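You operate a simulated robot arm through the tools that you are given. There is no shell and no other tool.

You are at the controls of a simulated robot arm. One attempt, no reset.

Task
Put things in order on the wall bench near the doors. At the end: the white crucible from the wall bench near the doors stands where the white paper ball stood; the white paper ball from the wall bench near the doors stands where the grey short red-block pipe stood; the grey short red-block pipe stands where the clear jar stood; the clear jar from the wall bench near the doors stands on top of the green box (marked "CAPS"); whatever was shut is shut again. Leave all else as you found it, and nothing knocked over.

Only the result counts: the job must be done as asked and must still hold three seconds after the hand-in. Knocking over, shifting, dropping, spilling or breaking anything else fails it. Lids that push on must go on centred and level and be pressed home; caps that screw on are set level and turned clockwise until they are tight.

Robot
A 7-joint arm with a two-finger parallel gripper, fixed in place. Base frame: the origin is at the foot of the arm, x ahead of it, y to its left, z up; the work surface is at about z = 0. Lengths are in mm, angles in degrees, forces in N, time in s.
With the tool pointing down near the work surface it reaches from about 220 to 580 mm from the base axis. Its first joint turns from -66.0 to 66.0 degrees. Payload 2.5 kg.
The TCP is the grasp point between the finger pads, 23 mm short of the fingertips. In the tool frame z runs along the fingers and y along their closing line. Largest opening 94 mm; finger width 38, thickness 10; the body of the gripper, 54 by 96 mm, starts 39 mm behind the TCP.
Orientation is that of the tool frame in the base frame, as [roll, pitch, yaw] about the fixed x, y, z axes, in that order (R = Rz(yaw) Ry(pitch) Rx(roll)). With the fingers straight down and closing along the base's y, the tool's x points along the base's -x, its y along +y and its z along -z.

Tools
- The arm moves only by the tool play_rows. Its argument "rows" is text: rows parted by semicolons, each of 7 numbers parted by spaces: the opening, from 0 (shut) to 1 (fully open), then the shift along the base's x, y, z in units of 500 mm (1.0 is 500 mm), then the turn, a rotation vector about the base's x, y, z in units of 120 degrees (1.0 is 120 degrees). In form: claw x y z rx ry rz; .... A call has 1 to 20 rows; each row is the pose to reach, as a shift and turn from the pose commanded when the call began. A call with a number of a shift or a turn outside -1 to 1 is refused whole. Rows are played at 5 a second. More than 50 mm and 8.6 degrees between two rows, or a gripper value outside its range, and nothing of the call is played. Where a pose cannot be reached the arm comes as near as it can. A force on the tool above 40 N (or 10 N above the force at the start of the call, whichever is more), or a blocked arm, ends the call early, and 0.2 s more pass. Each finger travels about 108 mm/s and halts on what it meets, pressing with about 37 N; the grip force reading is that of the motor and also rises with nothing between the fingers. The clock runs only during rows and for 0.2 s after the last one: add rows that repeat a pose to give the fingers time. It gives the time, the measured TCP pose, the force on the tool (base axes), the opening and the grip force at its end, in the units of the frame above (readings bear some noise), with the torque about the TCP (base axes, N m) and any sound that the robot's microphone picked up.
- Cameras (640 x 400 px; columns grow to the right, rows downward): "scene" is fixed at [93.4, -392.7, 551.5]; the picture's right is [0.96, -0.27, 0.00], its down [-0.13, -0.47, -0.87] and it looks along [0.24, 0.84, -0.48] (base axes); focal length 334 px, centre (320, 200). "wrist" rides on the gripper at [86, 16, -74] in the tool frame; the picture's right is [-0.18, 0.98, 0.00], its down [-0.58, -0.11, -0.81] and it looks along [-0.79, -0.15, 0.59] (tool axes); focal length 243 px, centre (320, 200). There is no depth. A picture from a camera that has moved, and an enlarged one, comes with that camera's place and axes in the base frame and with its lens.
- grab_frame(camera): a new picture of that camera. No time passes.
- zoom(camera, box): a new picture of the part [left, top, right, bottom] of that camera's present view, enlarged. No time passes.
- close_job(): hands the job in; it is judged then, once.

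Places have to be worked out from the pictures, the camera data and where the tool is seen. Open the gripper and draw the arm clear of the work before you hand the job in, unless the task says otherwise.

The tools are called after "Call:" as name(argument=value, ...) on one line, values as JSON. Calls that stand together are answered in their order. play_rows: Moves the arm, as the interface text tells. Its arguments: {"type":"object","properties":{"rows":{"type":"string"}},"required":["rows"]} The other tools are called the same way: grab_frame (camera) takes a picture; zoom (camera, box) takes an enlarged picture of a part of a camera's view; close_job () hands the job in.

At the start:

```text
clock: 0.0
position: [345.0, 176.7, 320.8]
ee_rot: [180.0, 0.0, 180.0]
ft_force: [-0.1, 0.3, 0.2]
wrist_torque: [-0.05, -0.03, 0.01]
grip_width: 93.9
gripper_force: 0.0
```

scene: 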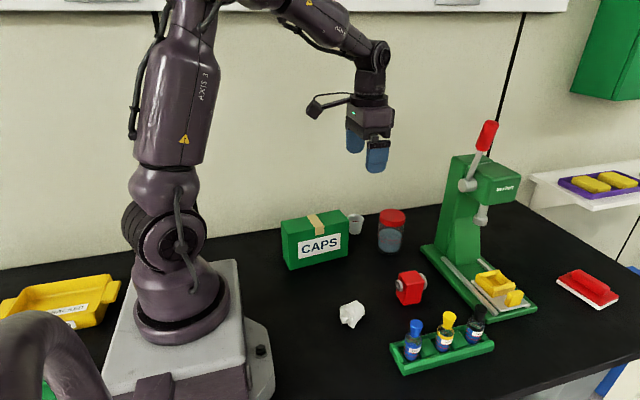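
wrist: 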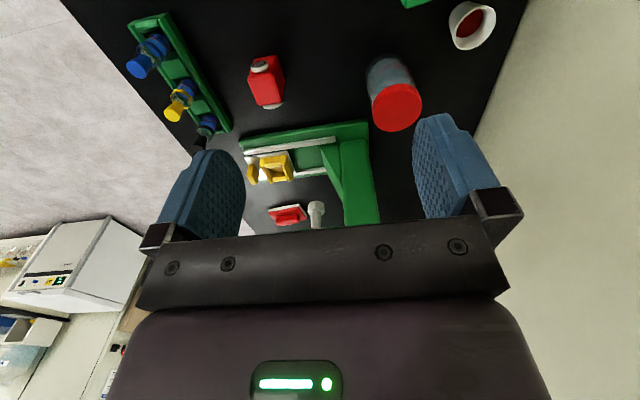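

The first pictures show the CAPS box, a white crucible behind it, a jar with a red lid, a red-block pipe piece and a paper ball. I'll enlarge those areas to work out their places.

Call:
zoom(camera="scene", box=[270, 190, 450, 340])

Call:
zoom(camera="wrist", box=[220, 0, 520, 150])

Call:
zoom(camera="scene", box=[320, 190, 420, 260])

Call:
zoom(camera="scene", box=[320, 250, 440, 340])

```text
2.67 times, centred on (360, 265) of scene
camera zoom: at [93.4, -392.7, 551.5], right [0.96, -0.27, 0.0], down [-0.13, -0.47, -0.87], along [0.24, 0.84, -0.48], focal length 891 px, centre (213, 27)
```

zoom: 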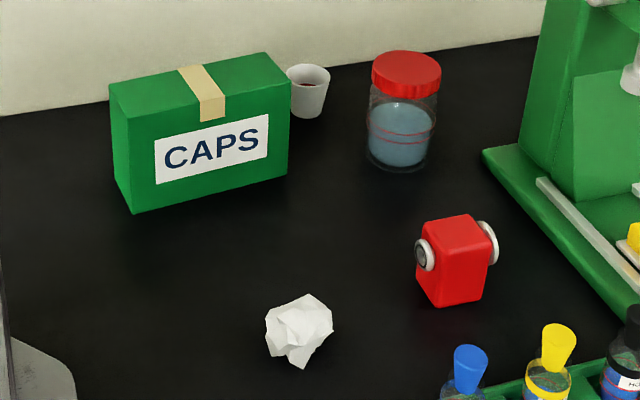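

```text
2.13 times, centred on (370, 75) of wrist
camera zoom: at [258.9, 192.9, 396.1], right [0.18, 0.98, 0.0], down [0.58, -0.11, 0.81], along [0.79, -0.15, -0.59], focal length 518 px, centre (213, 467)
```

zoom: 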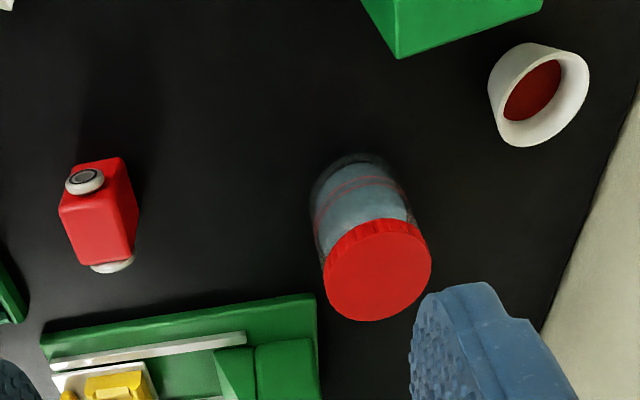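

```text
5.71 times, centred on (370, 225) of scene
camera zoom: at [93.4, -392.7, 551.5], right [0.96, -0.27, 0.0], down [-0.13, -0.47, -0.87], along [0.24, 0.84, -0.48], focal length 1910 px, centre (34, 57)
```

zoom: 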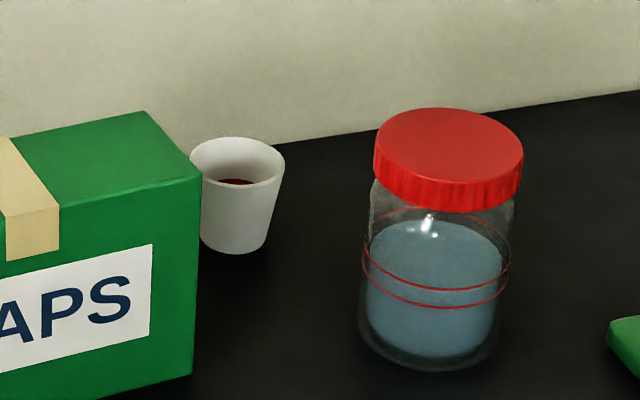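

```text
4.44 times, centred on (380, 295) of scene
camera zoom: at [93.4, -392.7, 551.5], right [0.96, -0.27, 0.0], down [-0.13, -0.47, -0.87], along [0.24, 0.84, -0.48], focal length 1486 px, centre (53, -222)
```

zoom: 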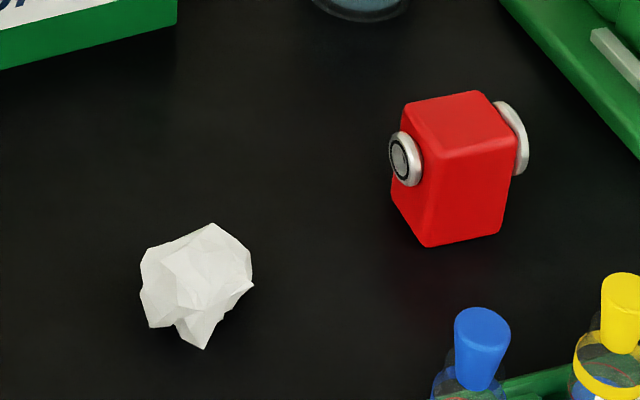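

The jar is shut and holds liquid, and the crucible holds something red, so both must stay upright. I'll zoom in closer on the red-block pipe, the ball and the box to get their sizes.

Call:
zoom(camera="scene", box=[386, 262, 434, 310])

Call:
zoom(camera="scene", box=[275, 200, 375, 275])

Call:
zoom(camera="scene", box=[328, 292, 376, 336])

Call:
zoom(camera="wrist", box=[230, 40, 310, 120])

```text
8.33 times, centred on (410, 286) of scene
camera zoom: at [93.4, -392.7, 551.5], right [0.96, -0.27, 0.0], down [-0.13, -0.47, -0.87], along [0.24, 0.84, -0.48], focal length 2785 px, centre (-430, -517)
```

zoom: 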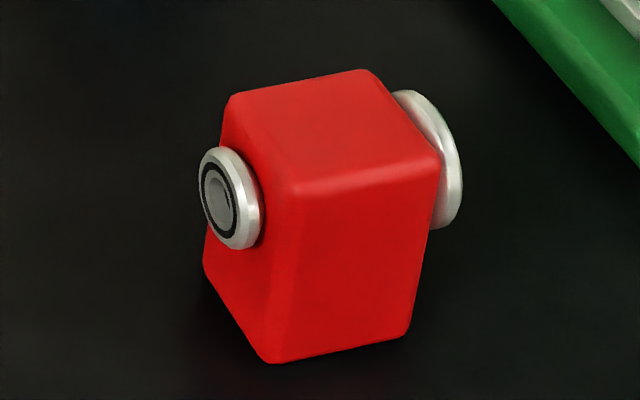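

```text
5.33 times, centred on (325, 238) of scene
camera zoom: at [93.4, -392.7, 551.5], right [0.96, -0.27, 0.0], down [-0.13, -0.47, -0.87], along [0.24, 0.84, -0.48], focal length 1783 px, centre (293, 0)
```

zoom: 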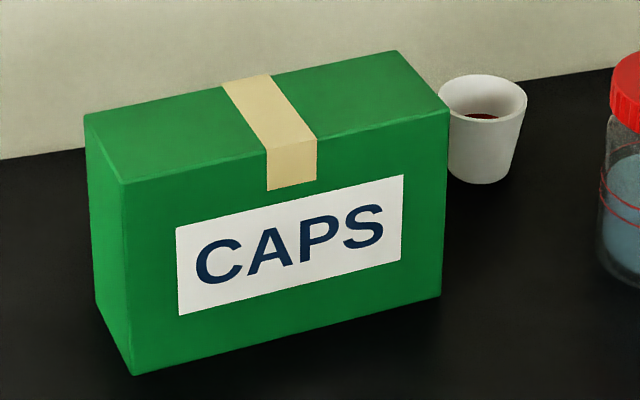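

```text
9.09 times, centred on (352, 314) of scene
camera zoom: at [93.4, -392.7, 551.5], right [0.96, -0.27, 0.0], down [-0.13, -0.47, -0.87], along [0.24, 0.84, -0.48], focal length 3039 px, centre (29, -836)
```

zoom: 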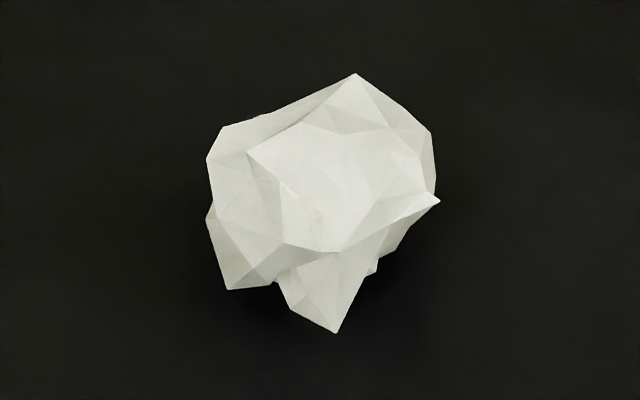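

```text
5.00 times, centred on (270, 80) of wrist
camera zoom: at [258.9, 192.9, 396.1], right [0.18, 0.98, 0.0], down [0.58, -0.11, 0.81], along [0.79, -0.15, -0.59], focal length 1213 px, centre (570, 800)
```

zoom: 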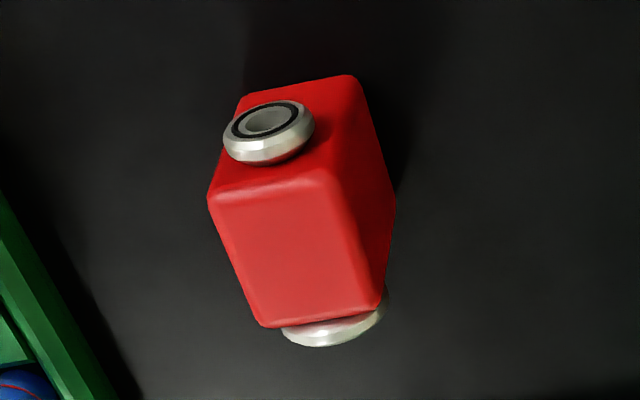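

The scene and wrist views together put the jar at about (470, 258) with its top near z=103. The pipe block is at (432, 80), the ball at (287, 53), the crucible at (410, 359), and the box top centre at (271, 278) with z near 108. I'll move above the jar with the gripper open to refine these.

Call:
play_rows(rows="1 0.04 0.027 -0.03 0 0 0; 1 0.08 0.054 -0.06 0 0 0; 1 0.12 0.081 -0.09 0 0 0; 1 0.16 0.108 -0.12 0 0 0; 1 0.2 0.135 -0.15 0 0 0; 1 0.25 0.162 -0.18 0 0 0; 1 0.25 0.162 -0.18 0 0 0")

Call:
grab_frame(camera="wrist")

Call:
grab_frame(camera="scene")

```text
clock: 1.6
position: [472.0, 257.1, 232.0]
ee_rot: [180.0, -0.1, 179.9]
ft_force: [-0.5, -1.0, 0.0]
wrist_torque: [0.01, -0.02, 0.01]
grip_width: 94.1
gripper_force: 0.0
```

```text
taken
camera wrist: at [385.7, 273.3, 307.0], right [0.18, 0.98, 0.0], down [0.58, -0.11, 0.81], along [0.79, -0.15, -0.59], focal length 243 px, centre (320, 200)
```

wrist: 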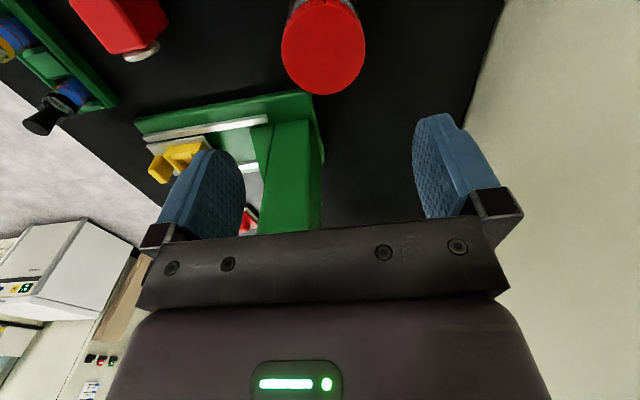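

```text
taken
```

scene: 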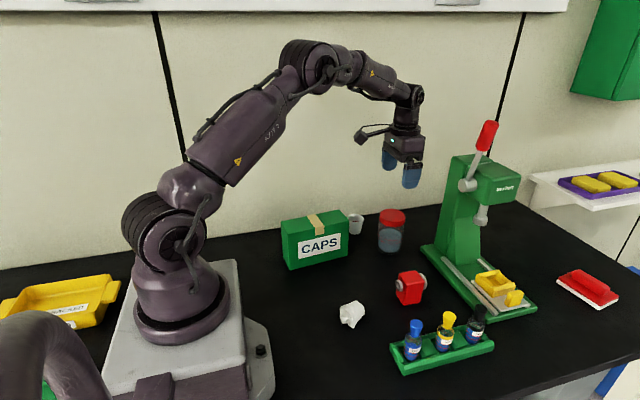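

The lid is in view below and in front of the open fingers. I'll zoom on it for a more exact centre.

Call:
zoom(camera="wrist", box=[260, 0, 400, 100])

Call:
zoom(camera="scene", box=[365, 195, 425, 265])

```text
4.00 times, centred on (330, 50) of wrist
camera zoom: at [385.7, 273.3, 307.0], right [0.18, 0.98, 0.0], down [0.58, -0.11, 0.81], along [0.79, -0.15, -0.59], focal length 970 px, centre (280, 800)
```

zoom: 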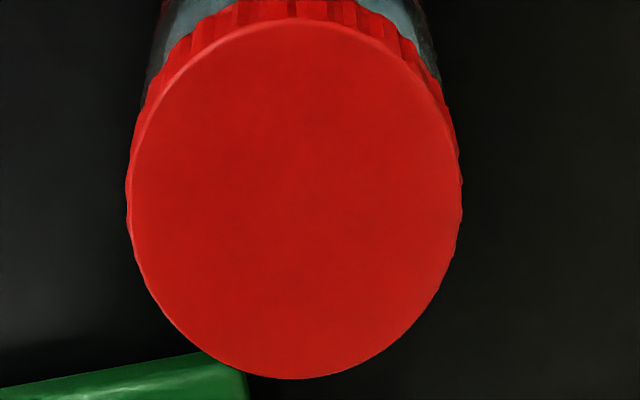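

```text
5.71 times, centred on (395, 230) of scene
camera zoom: at [93.4, -392.7, 551.5], right [0.96, -0.27, 0.0], down [-0.13, -0.47, -0.87], along [0.24, 0.84, -0.48], focal length 1910 px, centre (-109, 29)
```

zoom: 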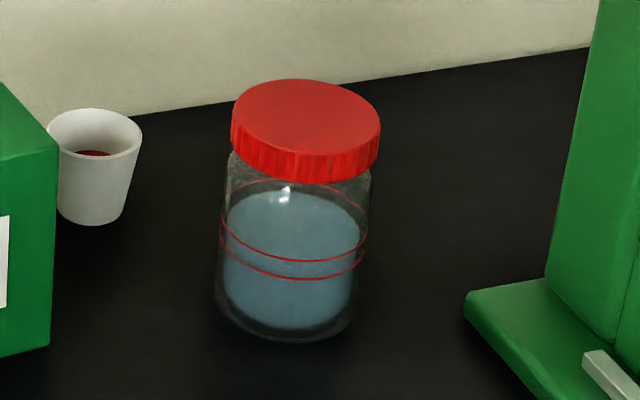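

Both views now agree: the jar axis is at about (471, 260), the lid is about 65 mm across, and its top is near z=103. I'll centre over it and go straight down with the gripper open to about z=74.

Call:
play_rows(rows="1 -0.001 0.0056 -0.04 0 0 0; 1 -0.001 0.0056 -0.09 0 0 0; 1 -0.001 0.0056 -0.14 0 0 0; 1 -0.001 0.0056 -0.19 0 0 0; 1 -0.001 0.0056 -0.23 0 0 0; 1 -0.001 0.0056 -0.27 0 0 0; 1 -0.001 0.0056 -0.30 0 0 0; 1 -0.001 0.0056 -0.317 0 0 0; 1 -0.001 0.0056 -0.317 0 0 0")

Call:
grab_frame(camera="wrist")

Call:
zoom(camera="scene", box=[340, 130, 460, 270])

```text
clock: 3.6
position: [469.5, 261.0, 73.6]
ee_rot: [180.0, -0.1, -179.9]
ft_force: [0.8, 0.6, 0.3]
wrist_torque: [0.0, 0.01, 0.01]
grip_width: 94.0
gripper_force: 0.1
```

```text
taken
camera wrist: at [383.6, 277.7, 147.3], right [0.18, 0.98, 0.0], down [0.58, -0.11, 0.81], along [0.79, -0.15, -0.59], focal length 243 px, centre (320, 200)
```

wrist: 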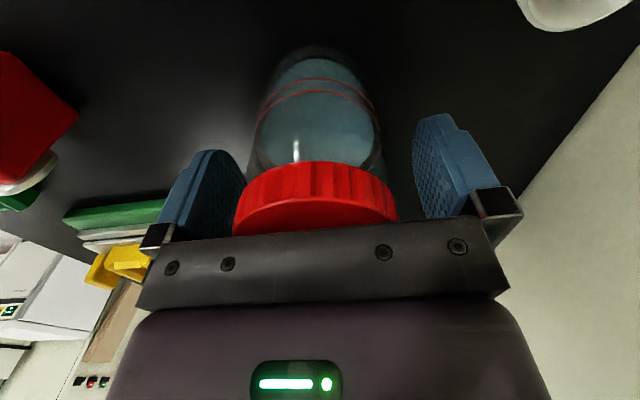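

```text
2.86 times, centred on (400, 200) of scene
camera zoom: at [93.4, -392.7, 551.5], right [0.96, -0.27, 0.0], down [-0.13, -0.47, -0.87], along [0.24, 0.84, -0.48], focal length 955 px, centre (91, 200)
```

zoom: 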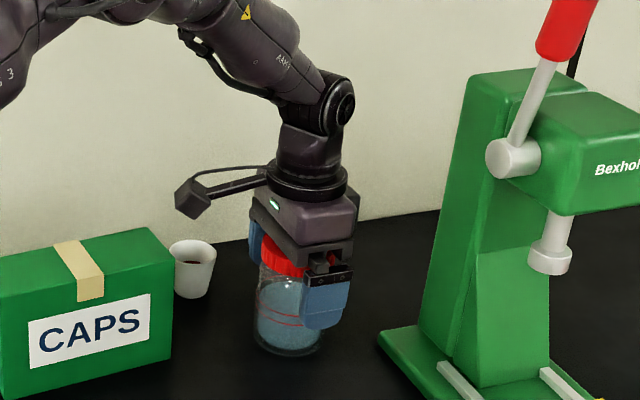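

The jar sits between the open fingers with no contact forces. I'll close gently on it and hold.

Call:
play_rows(rows="0.8 0 0 0 0 0 0; 0.74 0 0 0 0 0 0; 0.7 0 0 0 0 0 0; 0.6 0 0 0 0 0 0; 0.4 0 0 0 0 0 0; 0.4 0 0 0 0 0 0")

Call:
grab_frame(camera="wrist")

```text
clock: 5.0
position: [469.3, 261.7, 73.0]
ee_rot: [179.9, 0.0, 180.0]
ft_force: [0.7, -1.2, 0.0]
wrist_torque: [-0.02, -0.03, 0.02]
grip_width: 65.5
gripper_force: 36.7
```

```text
taken
camera wrist: at [383.6, 277.6, 147.6], right [0.18, 0.98, 0.0], down [0.58, -0.11, 0.81], along [0.79, -0.15, -0.59], focal length 243 px, centre (320, 200)
```

wrist: 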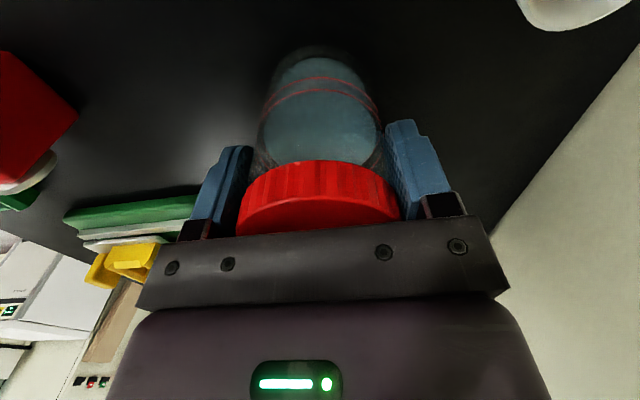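

The gripper holds the jar at 65.5 mm with 37 N. I'll lift it straight up slowly to about z=223 and check that it comes along level.

Call:
play_rows(rows="0.4 0 0 0.01 0 0 0; 0.4 0 0 0.03 0 0 0; 0.4 0 0 0.06 0 0 0; 0.4 0 0 0.1 0 0 0; 0.4 0 0 0.14 0 0 0; 0.4 0 0 0.18 0 0 0; 0.4 0 0 0.22 0 0 0; 0.4 0 0 0.26 0 0 0; 0.4 0 0 0.3 0 0 0; 0.4 0 0 0.3 0 0 0")

Call:
grab_frame(camera="scene")

Call:
grab_frame(camera="wrist")

```text
clock: 7.2
position: [470.1, 262.3, 222.9]
ee_rot: [180.0, 0.0, -180.0]
ft_force: [-0.4, -0.1, -1.9]
wrist_torque: [0.0, 0.0, 0.0]
grip_width: 65.1
gripper_force: 37.0
```

```text
taken
```

scene: 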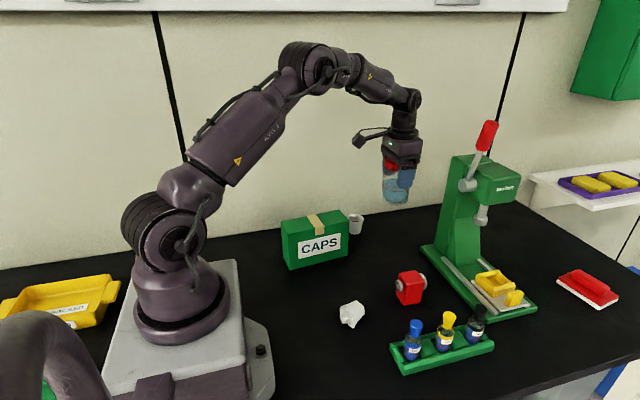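

```text
taken
camera wrist: at [383.5, 277.8, 298.1], right [0.18, 0.98, 0.0], down [0.58, -0.11, 0.81], along [0.79, -0.15, -0.59], focal length 243 px, centre (320, 200)
```

wrist: 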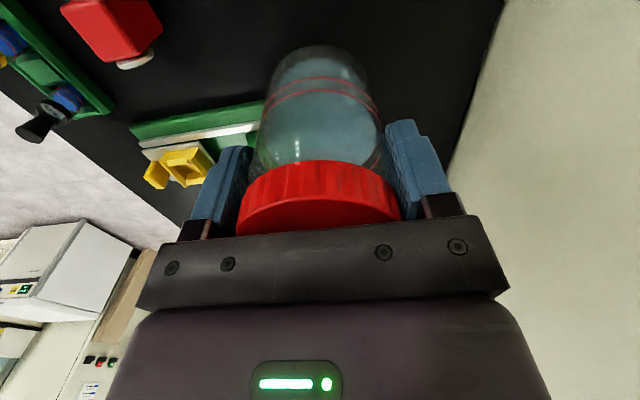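

The jar hangs level and weighs about 0.2 kg. Next I'll carry it at this height to above the box centre.

Call:
play_rows(rows="0.4 -0.015 0.0015 0 0 0 0; 0.4 -0.045 0.004 0 0 0 0; 0.4 -0.09 0.008 0 0 0 0; 0.4 -0.135 0.011 0 0 0 0; 0.4 -0.18 0.015 0 0 0 0; 0.4 -0.225 0.018 0 0 0 0; 0.4 -0.27 0.022 0 0 0 0; 0.4 -0.315 0.026 0 0 0 0; 0.4 -0.355 0.029 0 0 0 0; 0.4 -0.385 0.031 0 0 0 0; 0.4 -0.4 0.0324 0 0 0 0; 0.4 -0.4 0.0324 0 0 0 0; 0.4 -0.4 0.0324 0 0 0 0")

Call:
zoom(camera="scene", box=[240, 130, 400, 280])

Call:
grab_frame(camera="wrist")

```text
clock: 10.0
position: [268.9, 276.2, 223.3]
ee_rot: [180.0, 0.0, 180.0]
ft_force: [-0.5, 0.2, -2.3]
wrist_torque: [0.0, -0.01, 0.0]
grip_width: 65.0
gripper_force: 37.4
```

```text
2.67 times, centred on (320, 205) of scene
camera zoom: at [93.4, -392.7, 551.5], right [0.96, -0.27, 0.0], down [-0.13, -0.47, -0.87], along [0.24, 0.84, -0.48], focal length 891 px, centre (320, 187)
```

zoom: 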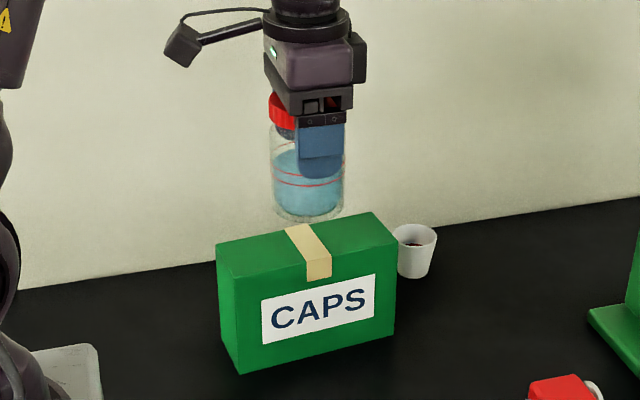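

```text
taken
camera wrist: at [183.6, 292.4, 298.2], right [0.18, 0.98, 0.0], down [0.58, -0.11, 0.81], along [0.79, -0.15, -0.59], focal length 243 px, centre (320, 200)
```

wrist: 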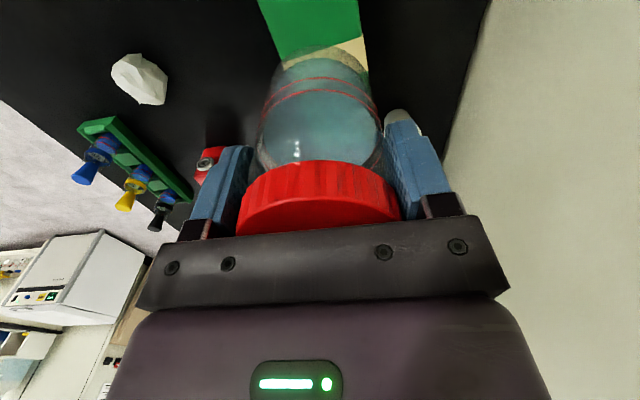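

The jar is over the box. I'll zoom in on the box top in both views to check the centring before lowering.

Call:
zoom(camera="wrist", box=[230, 0, 390, 100])

Call:
zoom(camera="scene", box=[280, 170, 360, 270])

```text
4.00 times, centred on (310, 50) of wrist
camera zoom: at [183.6, 292.4, 298.2], right [0.18, 0.98, 0.0], down [0.58, -0.11, 0.81], along [0.79, -0.15, -0.59], focal length 970 px, centre (360, 800)
```

zoom: 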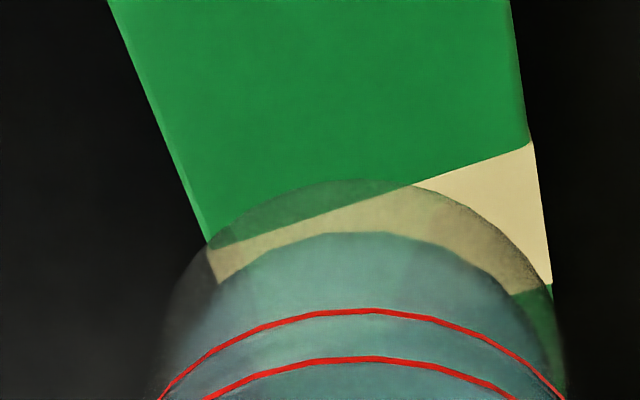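

```text
4.00 times, centred on (320, 220) of scene
camera zoom: at [93.4, -392.7, 551.5], right [0.96, -0.27, 0.0], down [-0.13, -0.47, -0.87], along [0.24, 0.84, -0.48], focal length 1337 px, centre (320, 120)
```

zoom: 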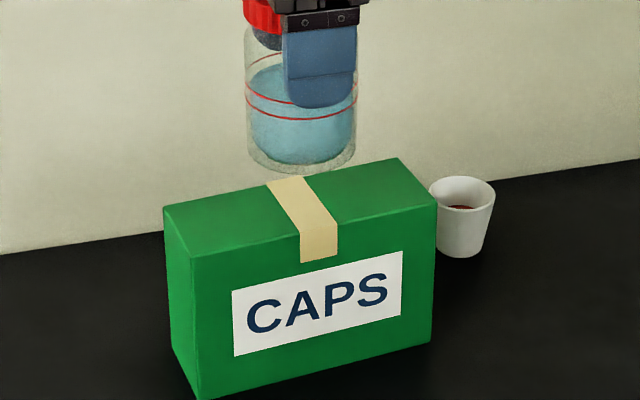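

From both views the box-top centre is at about (271, 279.5), so I'll shift +3 mm in y. Then I'll lower until the jar base is a few millimetres above the box.

Call:
play_rows(rows="0.4 0.001 0.006 0 0 0 0; 0.4 0.001 0.006 -0.02 0 0 0; 0.4 0.001 0.006 -0.04 0 0 0; 0.4 0.001 0.006 -0.06 0 0 0; 0.4 0.001 0.006 -0.072 0 0 0; 0.4 0.001 0.006 -0.076 0 0 0; 0.4 0.001 0.006 -0.076 0 0 0")

Call:
zoom(camera="scene", box=[280, 170, 360, 270])

Call:
zoom(camera="wrist", box=[230, 0, 390, 100])

```text
clock: 11.6
position: [269.8, 279.9, 184.8]
ee_rot: [-180.0, 0.1, -179.9]
ft_force: [0.3, -0.6, -3.1]
wrist_torque: [0.01, 0.0, -0.02]
grip_width: 65.1
gripper_force: 37.2
```

```text
4.00 times, centred on (320, 220) of scene
camera zoom: at [93.4, -392.7, 551.5], right [0.96, -0.27, 0.0], down [-0.13, -0.47, -0.87], along [0.24, 0.84, -0.48], focal length 1337 px, centre (320, 120)
```

zoom: 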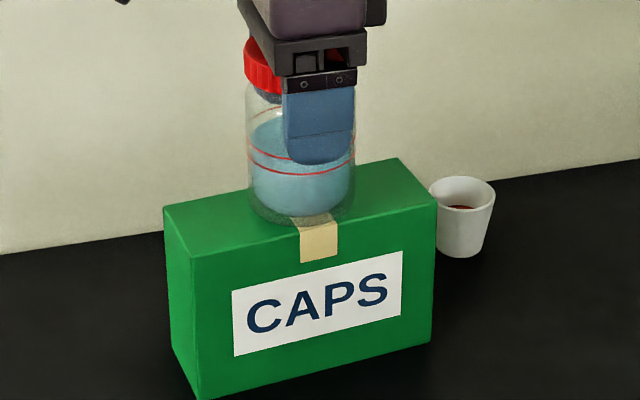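

```text
4.00 times, centred on (310, 50) of wrist
camera zoom: at [183.9, 295.9, 259.8], right [0.18, 0.98, 0.0], down [0.58, -0.11, 0.81], along [0.79, -0.15, -0.59], focal length 970 px, centre (360, 800)
```

zoom: 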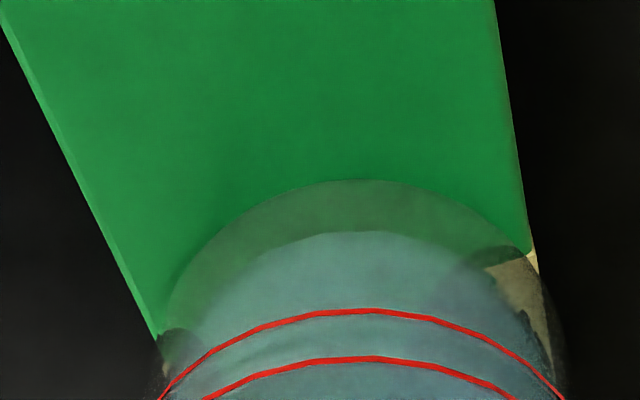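

The jar sits centred across the box top with a few millimetres to go. I'll lower it in small steps and watch the vertical force.

Call:
play_rows(rows="0.4 0 0 -0.002 0 0 0; 0.4 0 0 -0.004 0 0 0; 0.4 0 0 -0.004 0 0 0")

Call:
play_rows(rows="0.4 0 0 -0.002 0 0 0; 0.4 0 0 -0.002 0 0 0")

```text
clock: 12.4
position: [269.9, 279.7, 182.2]
ee_rot: [-180.0, 0.0, -180.0]
ft_force: [-0.8, -0.9, 0.1]
wrist_torque: [-0.13, 0.07, -0.01]
grip_width: 65.0
gripper_force: 37.4
```

```text
clock: 13.0
position: [269.9, 279.6, 182.4]
ee_rot: [179.9, 0.1, 180.0]
ft_force: [-4.0, -5.0, 20.9]
wrist_torque: [-0.48, 0.31, 0.04]
grip_width: 65.1
gripper_force: 36.7
```

Contact is made, with about 21 N upward. I'll relax by 1 mm so the jar just rests, then open the fingers slowly.

Call:
play_rows(rows="0.4 0 0 0.002 0 0 0; 0.4 0 0 0.002 0 0 0")

Call:
play_rows(rows="0.69 0 0 0 0 0 0; 0.71 0 0 0 0 0 0; 0.74 0 0 0 0 0 0; 0.78 0 0 0 0 0 0; 0.84 0 0 0 0 0 0; 0.9 0 0 0 0 0 0; 0.98 0 0 0 0 0 0; 0.98 0 0 0 0 0 0")

Call:
zoom(camera="scene", box=[280, 170, 360, 270])

Call:
grab_frame(camera="wrist")

```text
clock: 13.6
position: [271.0, 279.0, 182.5]
ee_rot: [-180.0, 0.0, -180.0]
ft_force: [1.8, 0.3, 1.6]
wrist_torque: [0.0, -0.3, 0.03]
grip_width: 65.1
gripper_force: 37.2
```

```text
clock: 15.4
position: [269.5, 279.2, 182.5]
ee_rot: [180.0, -0.1, 180.0]
ft_force: [-0.3, 0.1, 0.5]
wrist_torque: [-0.01, 0.03, 0.0]
grip_width: 92.0
gripper_force: 0.0
```

```text
4.00 times, centred on (320, 220) of scene
camera zoom: at [93.4, -392.7, 551.5], right [0.96, -0.27, 0.0], down [-0.13, -0.47, -0.87], along [0.24, 0.84, -0.48], focal length 1337 px, centre (320, 120)
```

zoom: 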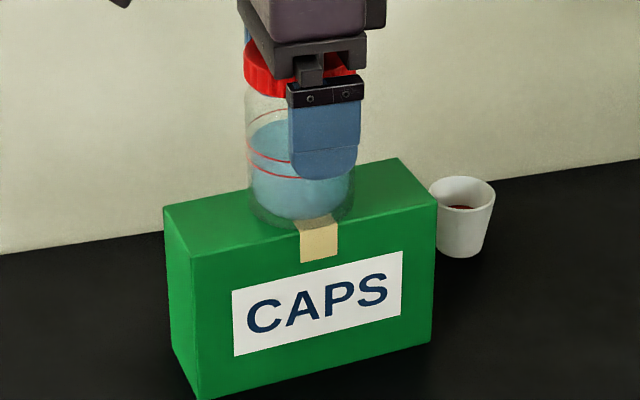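

```text
taken
camera wrist: at [183.8, 296.1, 257.7], right [0.18, 0.98, 0.0], down [0.58, -0.11, 0.81], along [0.79, -0.15, -0.59], focal length 243 px, centre (320, 200)
```

wrist: 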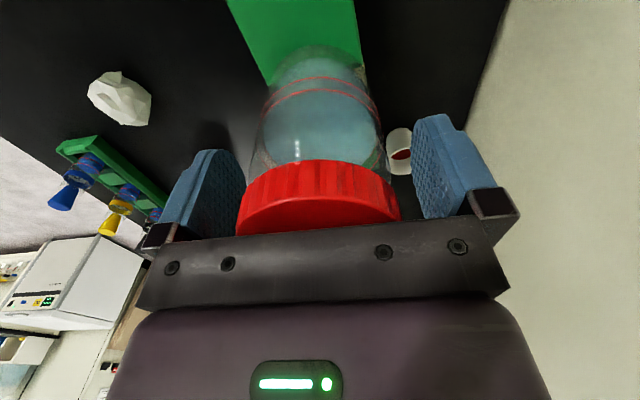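

The jar stands level on the box. I'll rise straight up until the fingertips clear its lid, then look again.

Call:
play_rows(rows="1 0 0 0.02 0 0 0; 1 0 0 0.05 0 0 0; 1 0 0 0.09 0 0 0; 1 0 0 0.13 0 0 0; 1 0 0 0.17 0 0 0; 1 0 0 0.2 0 0 0; 1 0 0 0.2 0 0 0")

Call:
zoom(camera="scene", box=[270, 130, 370, 280])

Call:
grab_frame(camera="wrist")

```text
clock: 17.0
position: [269.9, 279.5, 282.8]
ee_rot: [-179.9, 0.0, -179.9]
ft_force: [-0.5, 0.5, 0.4]
wrist_torque: [0.01, -0.02, 0.0]
grip_width: 94.0
gripper_force: 0.1
```

```text
2.67 times, centred on (320, 205) of scene
camera zoom: at [93.4, -392.7, 551.5], right [0.96, -0.27, 0.0], down [-0.13, -0.47, -0.87], along [0.24, 0.84, -0.48], focal length 891 px, centre (320, 187)
```

zoom: 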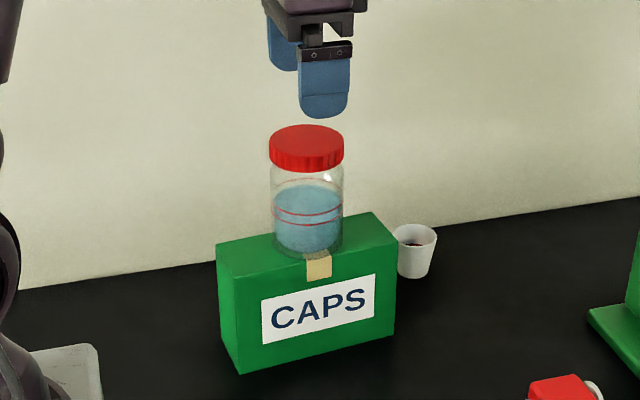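

```text
taken
camera wrist: at [184.0, 295.5, 357.9], right [0.18, 0.98, 0.0], down [0.58, -0.11, 0.81], along [0.79, -0.15, -0.59], focal length 243 px, centre (320, 200)
```

wrist: 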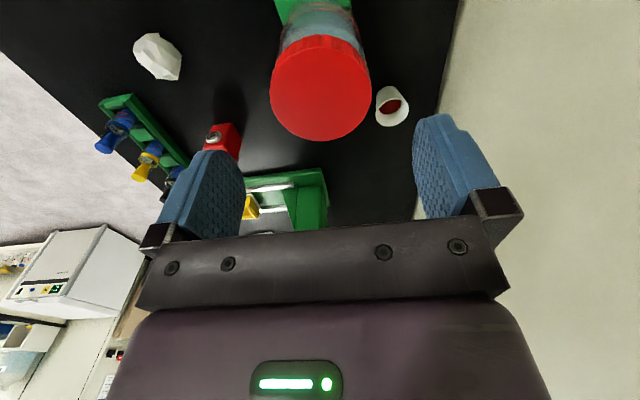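

The jar is standing well on the box. Next I'll move over the red-block pipe at about (432, 81), staying high until clear of the jar.

Call:
play_rows(rows="1 0.026 -0.032 0 0 0 0; 1 0.065 -0.079 0 0 0 0; 1 0.107 -0.131 0 0 0 0; 1 0.149 -0.183 -0.03 0 0 0; 1 0.195 -0.238 -0.07 0 0 0; 1 0.24 -0.294 -0.11 0 0 0; 1 0.282 -0.345 -0.15 0 0 0; 1 0.312 -0.381 -0.19 0 0 0; 1 0.3246 -0.397 -0.2 0 0 0; 1 0.3246 -0.397 -0.2 0 0 0")

Call:
grab_frame(camera="wrist")

Call:
grab_frame(camera="scene")

```text
clock: 19.2
position: [430.4, 81.5, 183.7]
ee_rot: [-180.0, 0.0, -180.0]
ft_force: [0.0, -0.4, -0.1]
wrist_torque: [-0.01, -0.02, 0.03]
grip_width: 94.1
gripper_force: 0.1
```

```text
taken
camera wrist: at [345.0, 97.5, 257.5], right [0.18, 0.98, 0.0], down [0.58, -0.11, 0.81], along [0.79, -0.15, -0.59], focal length 243 px, centre (320, 200)
```

wrist: 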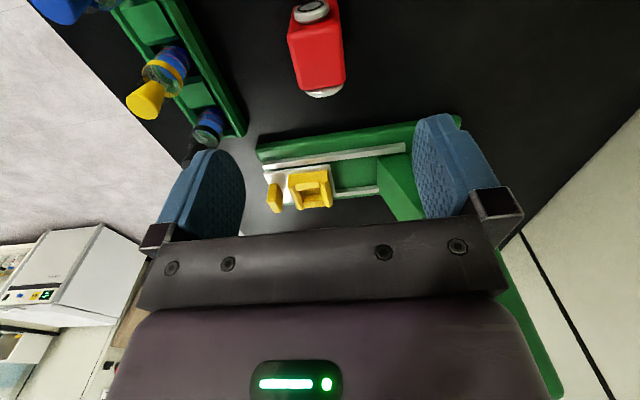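

```text
taken
```

scene: 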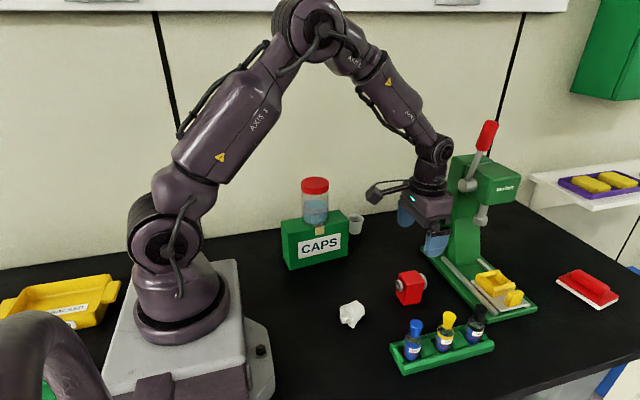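

The red block is ahead of and below the open fingers. I'll zoom in to fix its centre and angle.

Call:
zoom(camera="wrist", box=[260, 0, 380, 110])

```text
3.64 times, centred on (320, 55) of wrist
camera zoom: at [345.0, 97.5, 257.5], right [0.18, 0.98, 0.0], down [0.58, -0.11, 0.81], along [0.79, -0.15, -0.59], focal length 882 px, centre (320, 727)
```

zoom: 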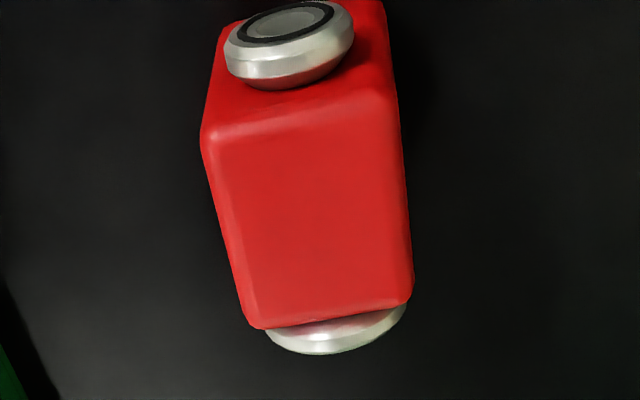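

The block's top face runs x 412–453, y 62–100, square to the axes, with its centre at about (433, 80.7). I'll line up and go down with open fingers to about z=35.

Call:
play_rows(rows="1 0.0036 -0.0016 -0.04 0 0 0; 1 0.0036 -0.0016 -0.09 0 0 0; 1 0.0036 -0.0016 -0.14 0 0 0; 1 0.0036 -0.0016 -0.18 0 0 0; 1 0.0036 -0.0016 -0.22 0 0 0; 1 0.0036 -0.0016 -0.26 0 0 0; 1 0.0036 -0.0016 -0.285 0 0 0; 1 0.0036 -0.0016 -0.295 0 0 0; 1 0.0036 -0.0016 -0.295 0 0 0")

Call:
grab_frame(camera="wrist")

Call:
zoom(camera="scene", box=[340, 200, 500, 340])

```text
clock: 21.2
position: [434.4, 80.5, 34.7]
ee_rot: [-180.0, 0.0, -179.9]
ft_force: [-0.6, 0.7, -0.2]
wrist_torque: [0.01, -0.03, 0.02]
grip_width: 93.9
gripper_force: 0.1
```

```text
taken
camera wrist: at [347.6, 96.9, 109.1], right [0.18, 0.98, 0.0], down [0.58, -0.11, 0.81], along [0.79, -0.15, -0.59], focal length 243 px, centre (320, 200)
```

wrist: 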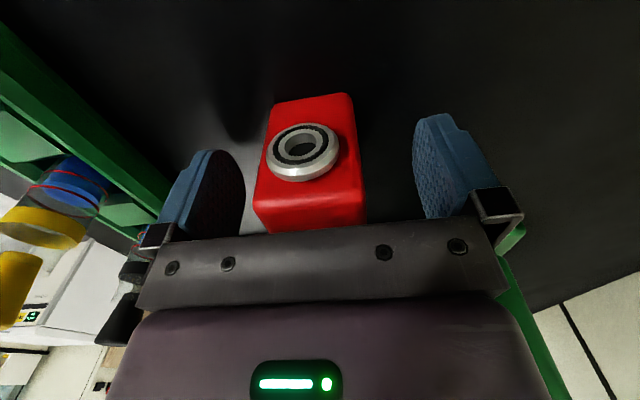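

```text
2.86 times, centred on (420, 270) of scene
camera zoom: at [93.4, -392.7, 551.5], right [0.96, -0.27, 0.0], down [-0.13, -0.47, -0.87], along [0.24, 0.84, -0.48], focal length 955 px, centre (34, 0)
```

zoom: 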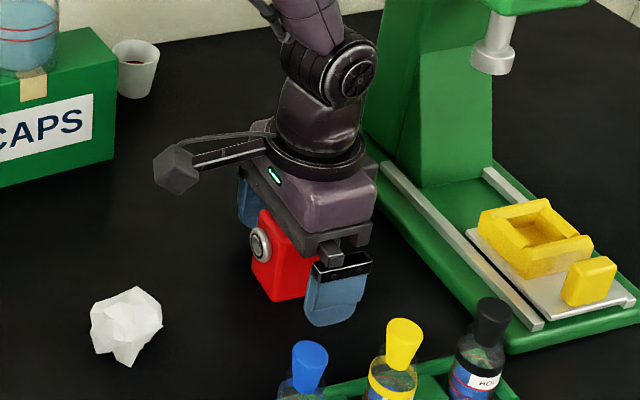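

The block is centred between the fingers. I'll close on it.

Call:
play_rows(rows="0.75 0 0 0 0 0 0; 0.6 0 0 0 0 0 0; 0.5 0 0 0 0 0 0; 0.44 0 0 0 0 0 0; 0.38 0 0 0 0 0 0; 0.2 0 0 0 0 0 0; 0.1 0 0 0 0 0 0; 0.1 0 0 0 0 0 0")

Call:
grab_frame(camera="wrist")

```text
clock: 23.0
position: [433.1, 80.7, 33.7]
ee_rot: [179.9, -0.1, 180.0]
ft_force: [0.4, 0.2, 0.9]
wrist_torque: [0.0, -0.02, 0.01]
grip_width: 40.1
gripper_force: 36.5
```

```text
taken
camera wrist: at [347.5, 97.0, 109.3], right [0.18, 0.98, 0.0], down [0.58, -0.11, 0.81], along [0.79, -0.15, -0.59], focal length 243 px, centre (320, 200)
```

wrist: 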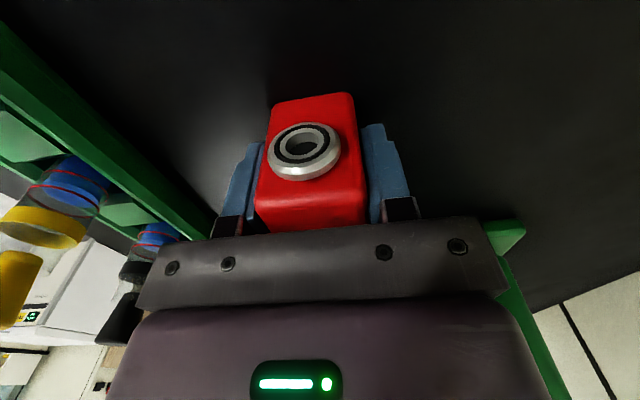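

The block is held at 40.1 mm with the TCP at (433.5, 81, 34). I'll lift it 80 mm, then carry it to the jar's old place at (471, 260).

Call:
play_rows(rows="0.1 0 0 0.01 0 0 0; 0.1 0 0 0.04 0 0 0; 0.1 0 0 0.08 0 0 0; 0.1 0 0 0.12 0 0 0; 0.1 0 0 0.16 0 0 0; 0.1 0.005 0.023 0.16 0 0 0; 0.1 0.015 0.07 0.16 0 0 0; 0.1 0.026 0.125 0.16 0 0 0; 0.1 0.038 0.18 0.16 0 0 0; 0.1 0.05 0.235 0.16 0 0 0; 0.1 0.061 0.29 0.16 0 0 0; 0.1 0.07 0.335 0.16 0 0 0; 0.1 0.0755 0.358 0.16 0 0 0; 0.1 0.0755 0.358 0.16 0 0 0")

Call:
grab_frame(camera="wrist")

Call:
grab_frame(camera="scene")

```text
clock: 26.0
position: [473.1, 260.0, 116.0]
ee_rot: [-179.9, 0.0, 179.9]
ft_force: [0.4, -0.5, -1.8]
wrist_torque: [0.01, 0.0, -0.01]
grip_width: 39.8
gripper_force: 37.5
```

```text
taken
camera wrist: at [386.5, 275.1, 191.1], right [0.18, 0.98, 0.0], down [0.58, -0.11, 0.81], along [0.79, -0.15, -0.59], focal length 243 px, centre (320, 200)
```

wrist: 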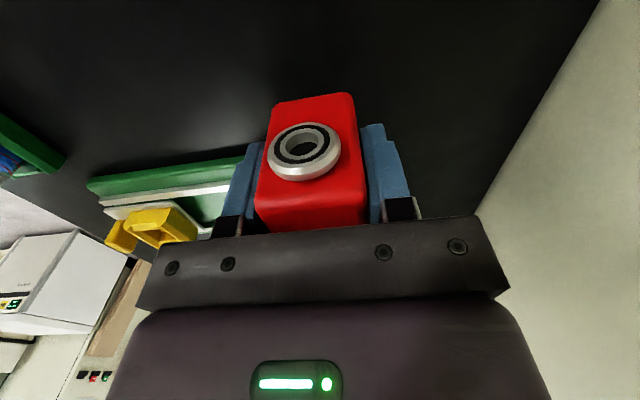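

```text
taken
```

scene: 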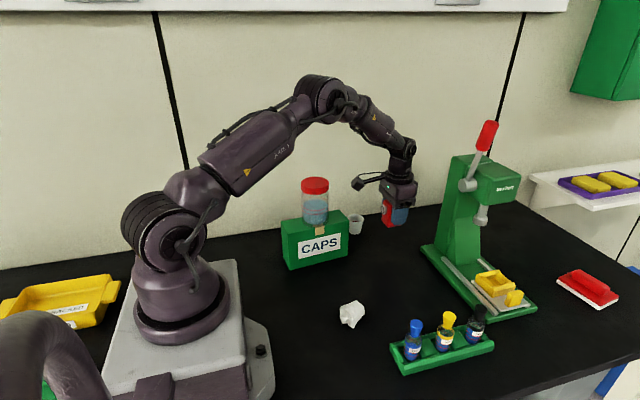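

The block hangs level over the jar's old spot. I'll make a 1 mm correction and lower to just above the bench.

Call:
play_rows(rows="0.1 -0.0025 0.002 -0.03 0 0 0; 0.1 -0.0025 0.002 -0.07 0 0 0; 0.1 -0.0025 0.002 -0.11 0 0 0; 0.1 -0.0025 0.002 -0.14 0 0 0; 0.1 -0.0025 0.002 -0.152 0 0 0; 0.1 -0.0025 0.002 -0.157 0 0 0; 0.1 -0.0025 0.002 -0.157 0 0 0")

Call:
play_rows(rows="0.1 0 0 -0.002 0 0 0; 0.1 0 0 -0.003 0 0 0; 0.1 0 0 -0.003 0 0 0")

```text
clock: 27.6
position: [471.9, 260.1, 36.7]
ee_rot: [180.0, 0.1, 180.0]
ft_force: [0.2, -0.2, -1.5]
wrist_torque: [0.0, -0.02, 0.01]
grip_width: 39.6
gripper_force: 36.6
```

```text
clock: 28.4
position: [471.3, 260.9, 35.2]
ee_rot: [180.0, 0.0, 180.0]
ft_force: [0.3, -0.2, -2.1]
wrist_torque: [-0.01, -0.04, 0.0]
grip_width: 39.7
gripper_force: 37.1
```

There is no contact yet at the grip height, so I'll go down another millimetre at a time.

Call:
play_rows(rows="0.1 0 0 -0.0015 0 0 0; 0.1 0 0 -0.0015 0 0 0")

Call:
play_rows(rows="0.1 0 0 -0.0012 0 0 0; 0.1 0 0 -0.0012 0 0 0")

```text
clock: 29.0
position: [471.6, 260.0, 35.3]
ee_rot: [179.9, 0.0, 179.9]
ft_force: [-1.5, 0.0, 1.5]
wrist_torque: [-0.04, 0.0, -0.02]
grip_width: 39.8
gripper_force: 37.3
```

```text
clock: 29.6
position: [471.6, 260.3, 34.8]
ee_rot: [179.8, 0.1, 179.9]
ft_force: [-1.8, -0.1, 10.4]
wrist_torque: [-0.14, 0.25, -0.01]
grip_width: 39.9
gripper_force: 37.1
```

Contact is made at about 10 N. I'll open slowly and then rise straight up.

Call:
play_rows(rows="0.43 0 0 0.0008 0 0 0; 0.46 0 0 0.0008 0 0 0; 0.5 0 0 0.0008 0 0 0; 0.58 0 0 0.0008 0 0 0; 0.7 0 0 0.0008 0 0 0; 0.85 0 0 0.0008 0 0 0; 0.85 0 0 0.0008 0 0 0")

Call:
grab_frame(camera="wrist")

```text
clock: 31.2
position: [470.7, 260.5, 34.4]
ee_rot: [-180.0, -0.1, -180.0]
ft_force: [0.1, -0.4, 0.0]
wrist_torque: [-0.02, 0.03, 0.0]
grip_width: 79.5
gripper_force: 0.0
```

```text
taken
camera wrist: at [385.0, 276.9, 109.0], right [0.18, 0.98, 0.0], down [0.58, -0.11, 0.81], along [0.79, -0.15, -0.59], focal length 243 px, centre (320, 200)
```

wrist: 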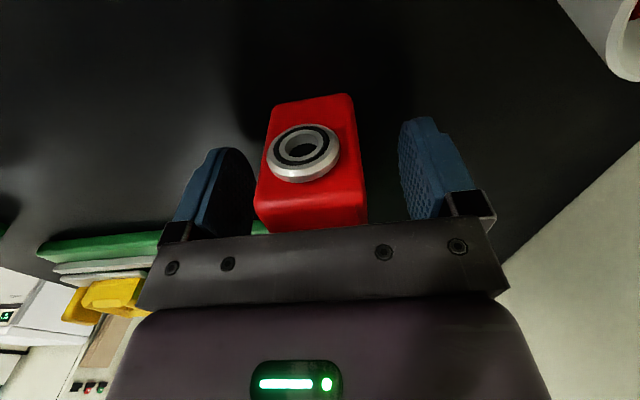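

The pipe stands at (471, 260). I'll rise and then move above the paper ball near (287, 53) for a close look.

Call:
play_rows(rows="0.85 0 0 0.03 0 0 0; 0.9 0 0 0.08 0 0 0; 1 0 0 0.14 0 0 0; 1 0 0 0.2 0 0 0; 1 0 0 0.26 0 0 0; 1 -0.02 -0.023 0.27 0 0 0; 1 -0.06 -0.068 0.28 0 0 0; 1 -0.11 -0.124 0.29 0 0 0; 1 -0.16 -0.18 0.29 0 0 0; 1 -0.21 -0.237 0.29 0 0 0; 1 -0.26 -0.293 0.29 0 0 0; 1 -0.31 -0.35 0.28 0 0 0; 1 -0.345 -0.39 0.27 0 0 0; 1 -0.365 -0.413 0.27 0 0 0; 1 -0.365 -0.413 0.27 0 0 0")

Call:
grab_frame(camera="wrist")

Call:
grab_frame(camera="scene")

```text
clock: 34.4
position: [287.5, 54.7, 169.4]
ee_rot: [180.0, 0.0, 180.0]
ft_force: [0.1, 0.0, 0.3]
wrist_torque: [0.01, 0.01, 0.0]
grip_width: 94.1
gripper_force: 0.0
```

```text
taken
camera wrist: at [201.8, 70.5, 244.4], right [0.18, 0.98, 0.0], down [0.58, -0.11, 0.81], along [0.79, -0.15, -0.59], focal length 243 px, centre (320, 200)
```

wrist: 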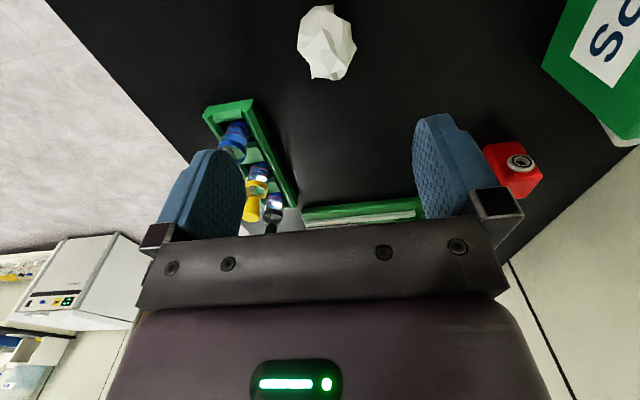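

```text
taken
```

scene: 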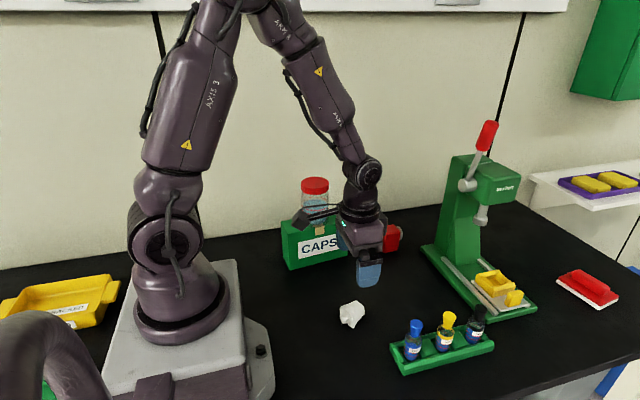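

Call:
zoom(camera="wrist", box=[260, 0, 390, 100])

Call:
zoom(camera="scene", box=[326, 255, 386, 345])

Call:
zoom(camera="scene", box=[280, 165, 440, 285])

```text
4.00 times, centred on (325, 50) of wrist
camera zoom: at [201.8, 70.5, 244.4], right [0.18, 0.98, 0.0], down [0.58, -0.11, 0.81], along [0.79, -0.15, -0.59], focal length 970 px, centre (300, 800)
```

zoom: 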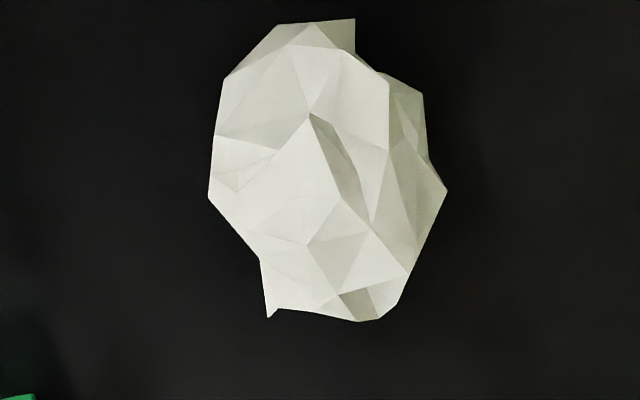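

```text
4.44 times, centred on (356, 300) of scene
camera zoom: at [93.4, -392.7, 551.5], right [0.96, -0.27, 0.0], down [-0.13, -0.47, -0.87], along [0.24, 0.84, -0.48], focal length 1486 px, centre (160, -244)
```

zoom: 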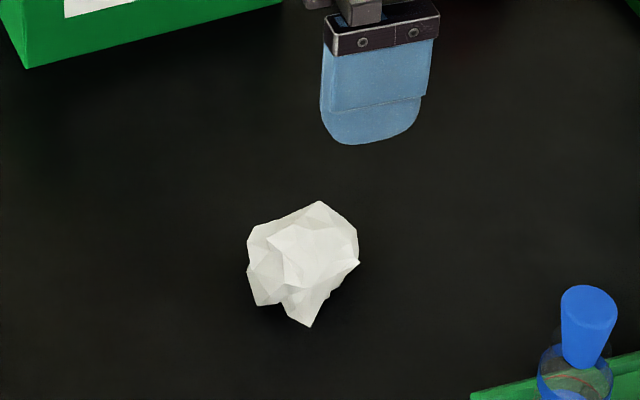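

```text
3.33 times, centred on (360, 225) of scene
camera zoom: at [93.4, -392.7, 551.5], right [0.96, -0.27, 0.0], down [-0.13, -0.47, -0.87], along [0.24, 0.84, -0.48], focal length 1114 px, centre (187, 117)
```

zoom: 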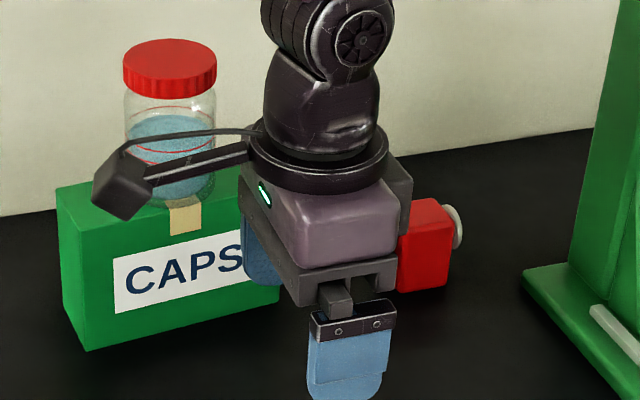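

From the two views the ball spans about y 34–85 and x 262–315, with its centre near (289, 59.5) and height about 42 mm. I'll line up and lower the open fingers to z=29.

Call:
play_rows(rows="1 0.0044 0.01 -0.03 0 0 0; 1 0.0044 0.01 -0.08 0 0 0; 1 0.0044 0.01 -0.13 0 0 0; 1 0.0044 0.01 -0.17 0 0 0; 1 0.0044 0.01 -0.21 0 0 0; 1 0.0044 0.01 -0.245 0 0 0; 1 0.0044 0.01 -0.27 0 0 0; 1 0.0044 0.01 -0.279 0 0 0; 1 0.0044 0.01 -0.279 0 0 0")

Call:
grab_frame(camera="wrist")

Call:
zoom(camera="scene", box=[300, 240, 420, 350])

```text
clock: 36.4
position: [290.4, 59.0, 30.4]
ee_rot: [180.0, -0.1, -179.8]
ft_force: [0.0, 0.1, 0.3]
wrist_torque: [-0.01, 0.01, 0.0]
grip_width: 93.8
gripper_force: 0.0
```

```text
taken
camera wrist: at [204.4, 74.6, 105.3], right [0.18, 0.98, 0.0], down [0.58, -0.11, 0.81], along [0.79, -0.15, -0.59], focal length 243 px, centre (320, 200)
```

wrist: 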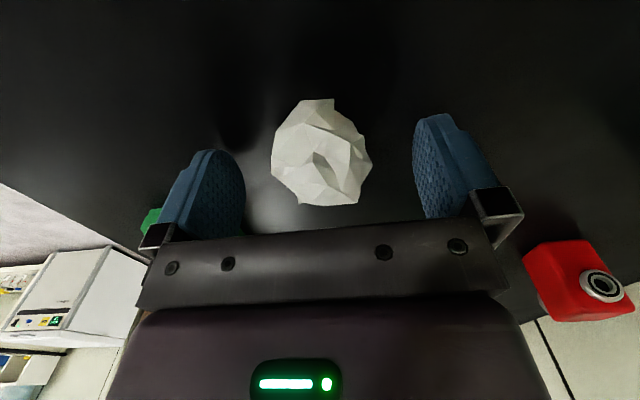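

```text
3.64 times, centred on (360, 295) of scene
camera zoom: at [93.4, -392.7, 551.5], right [0.96, -0.27, 0.0], down [-0.13, -0.47, -0.87], along [0.24, 0.84, -0.48], focal length 1216 px, centre (174, -146)
```

zoom: 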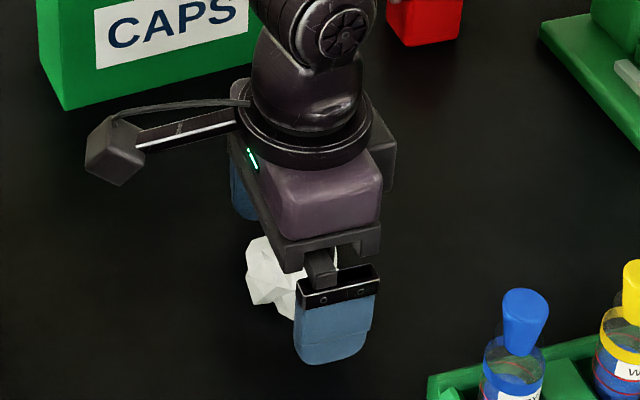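

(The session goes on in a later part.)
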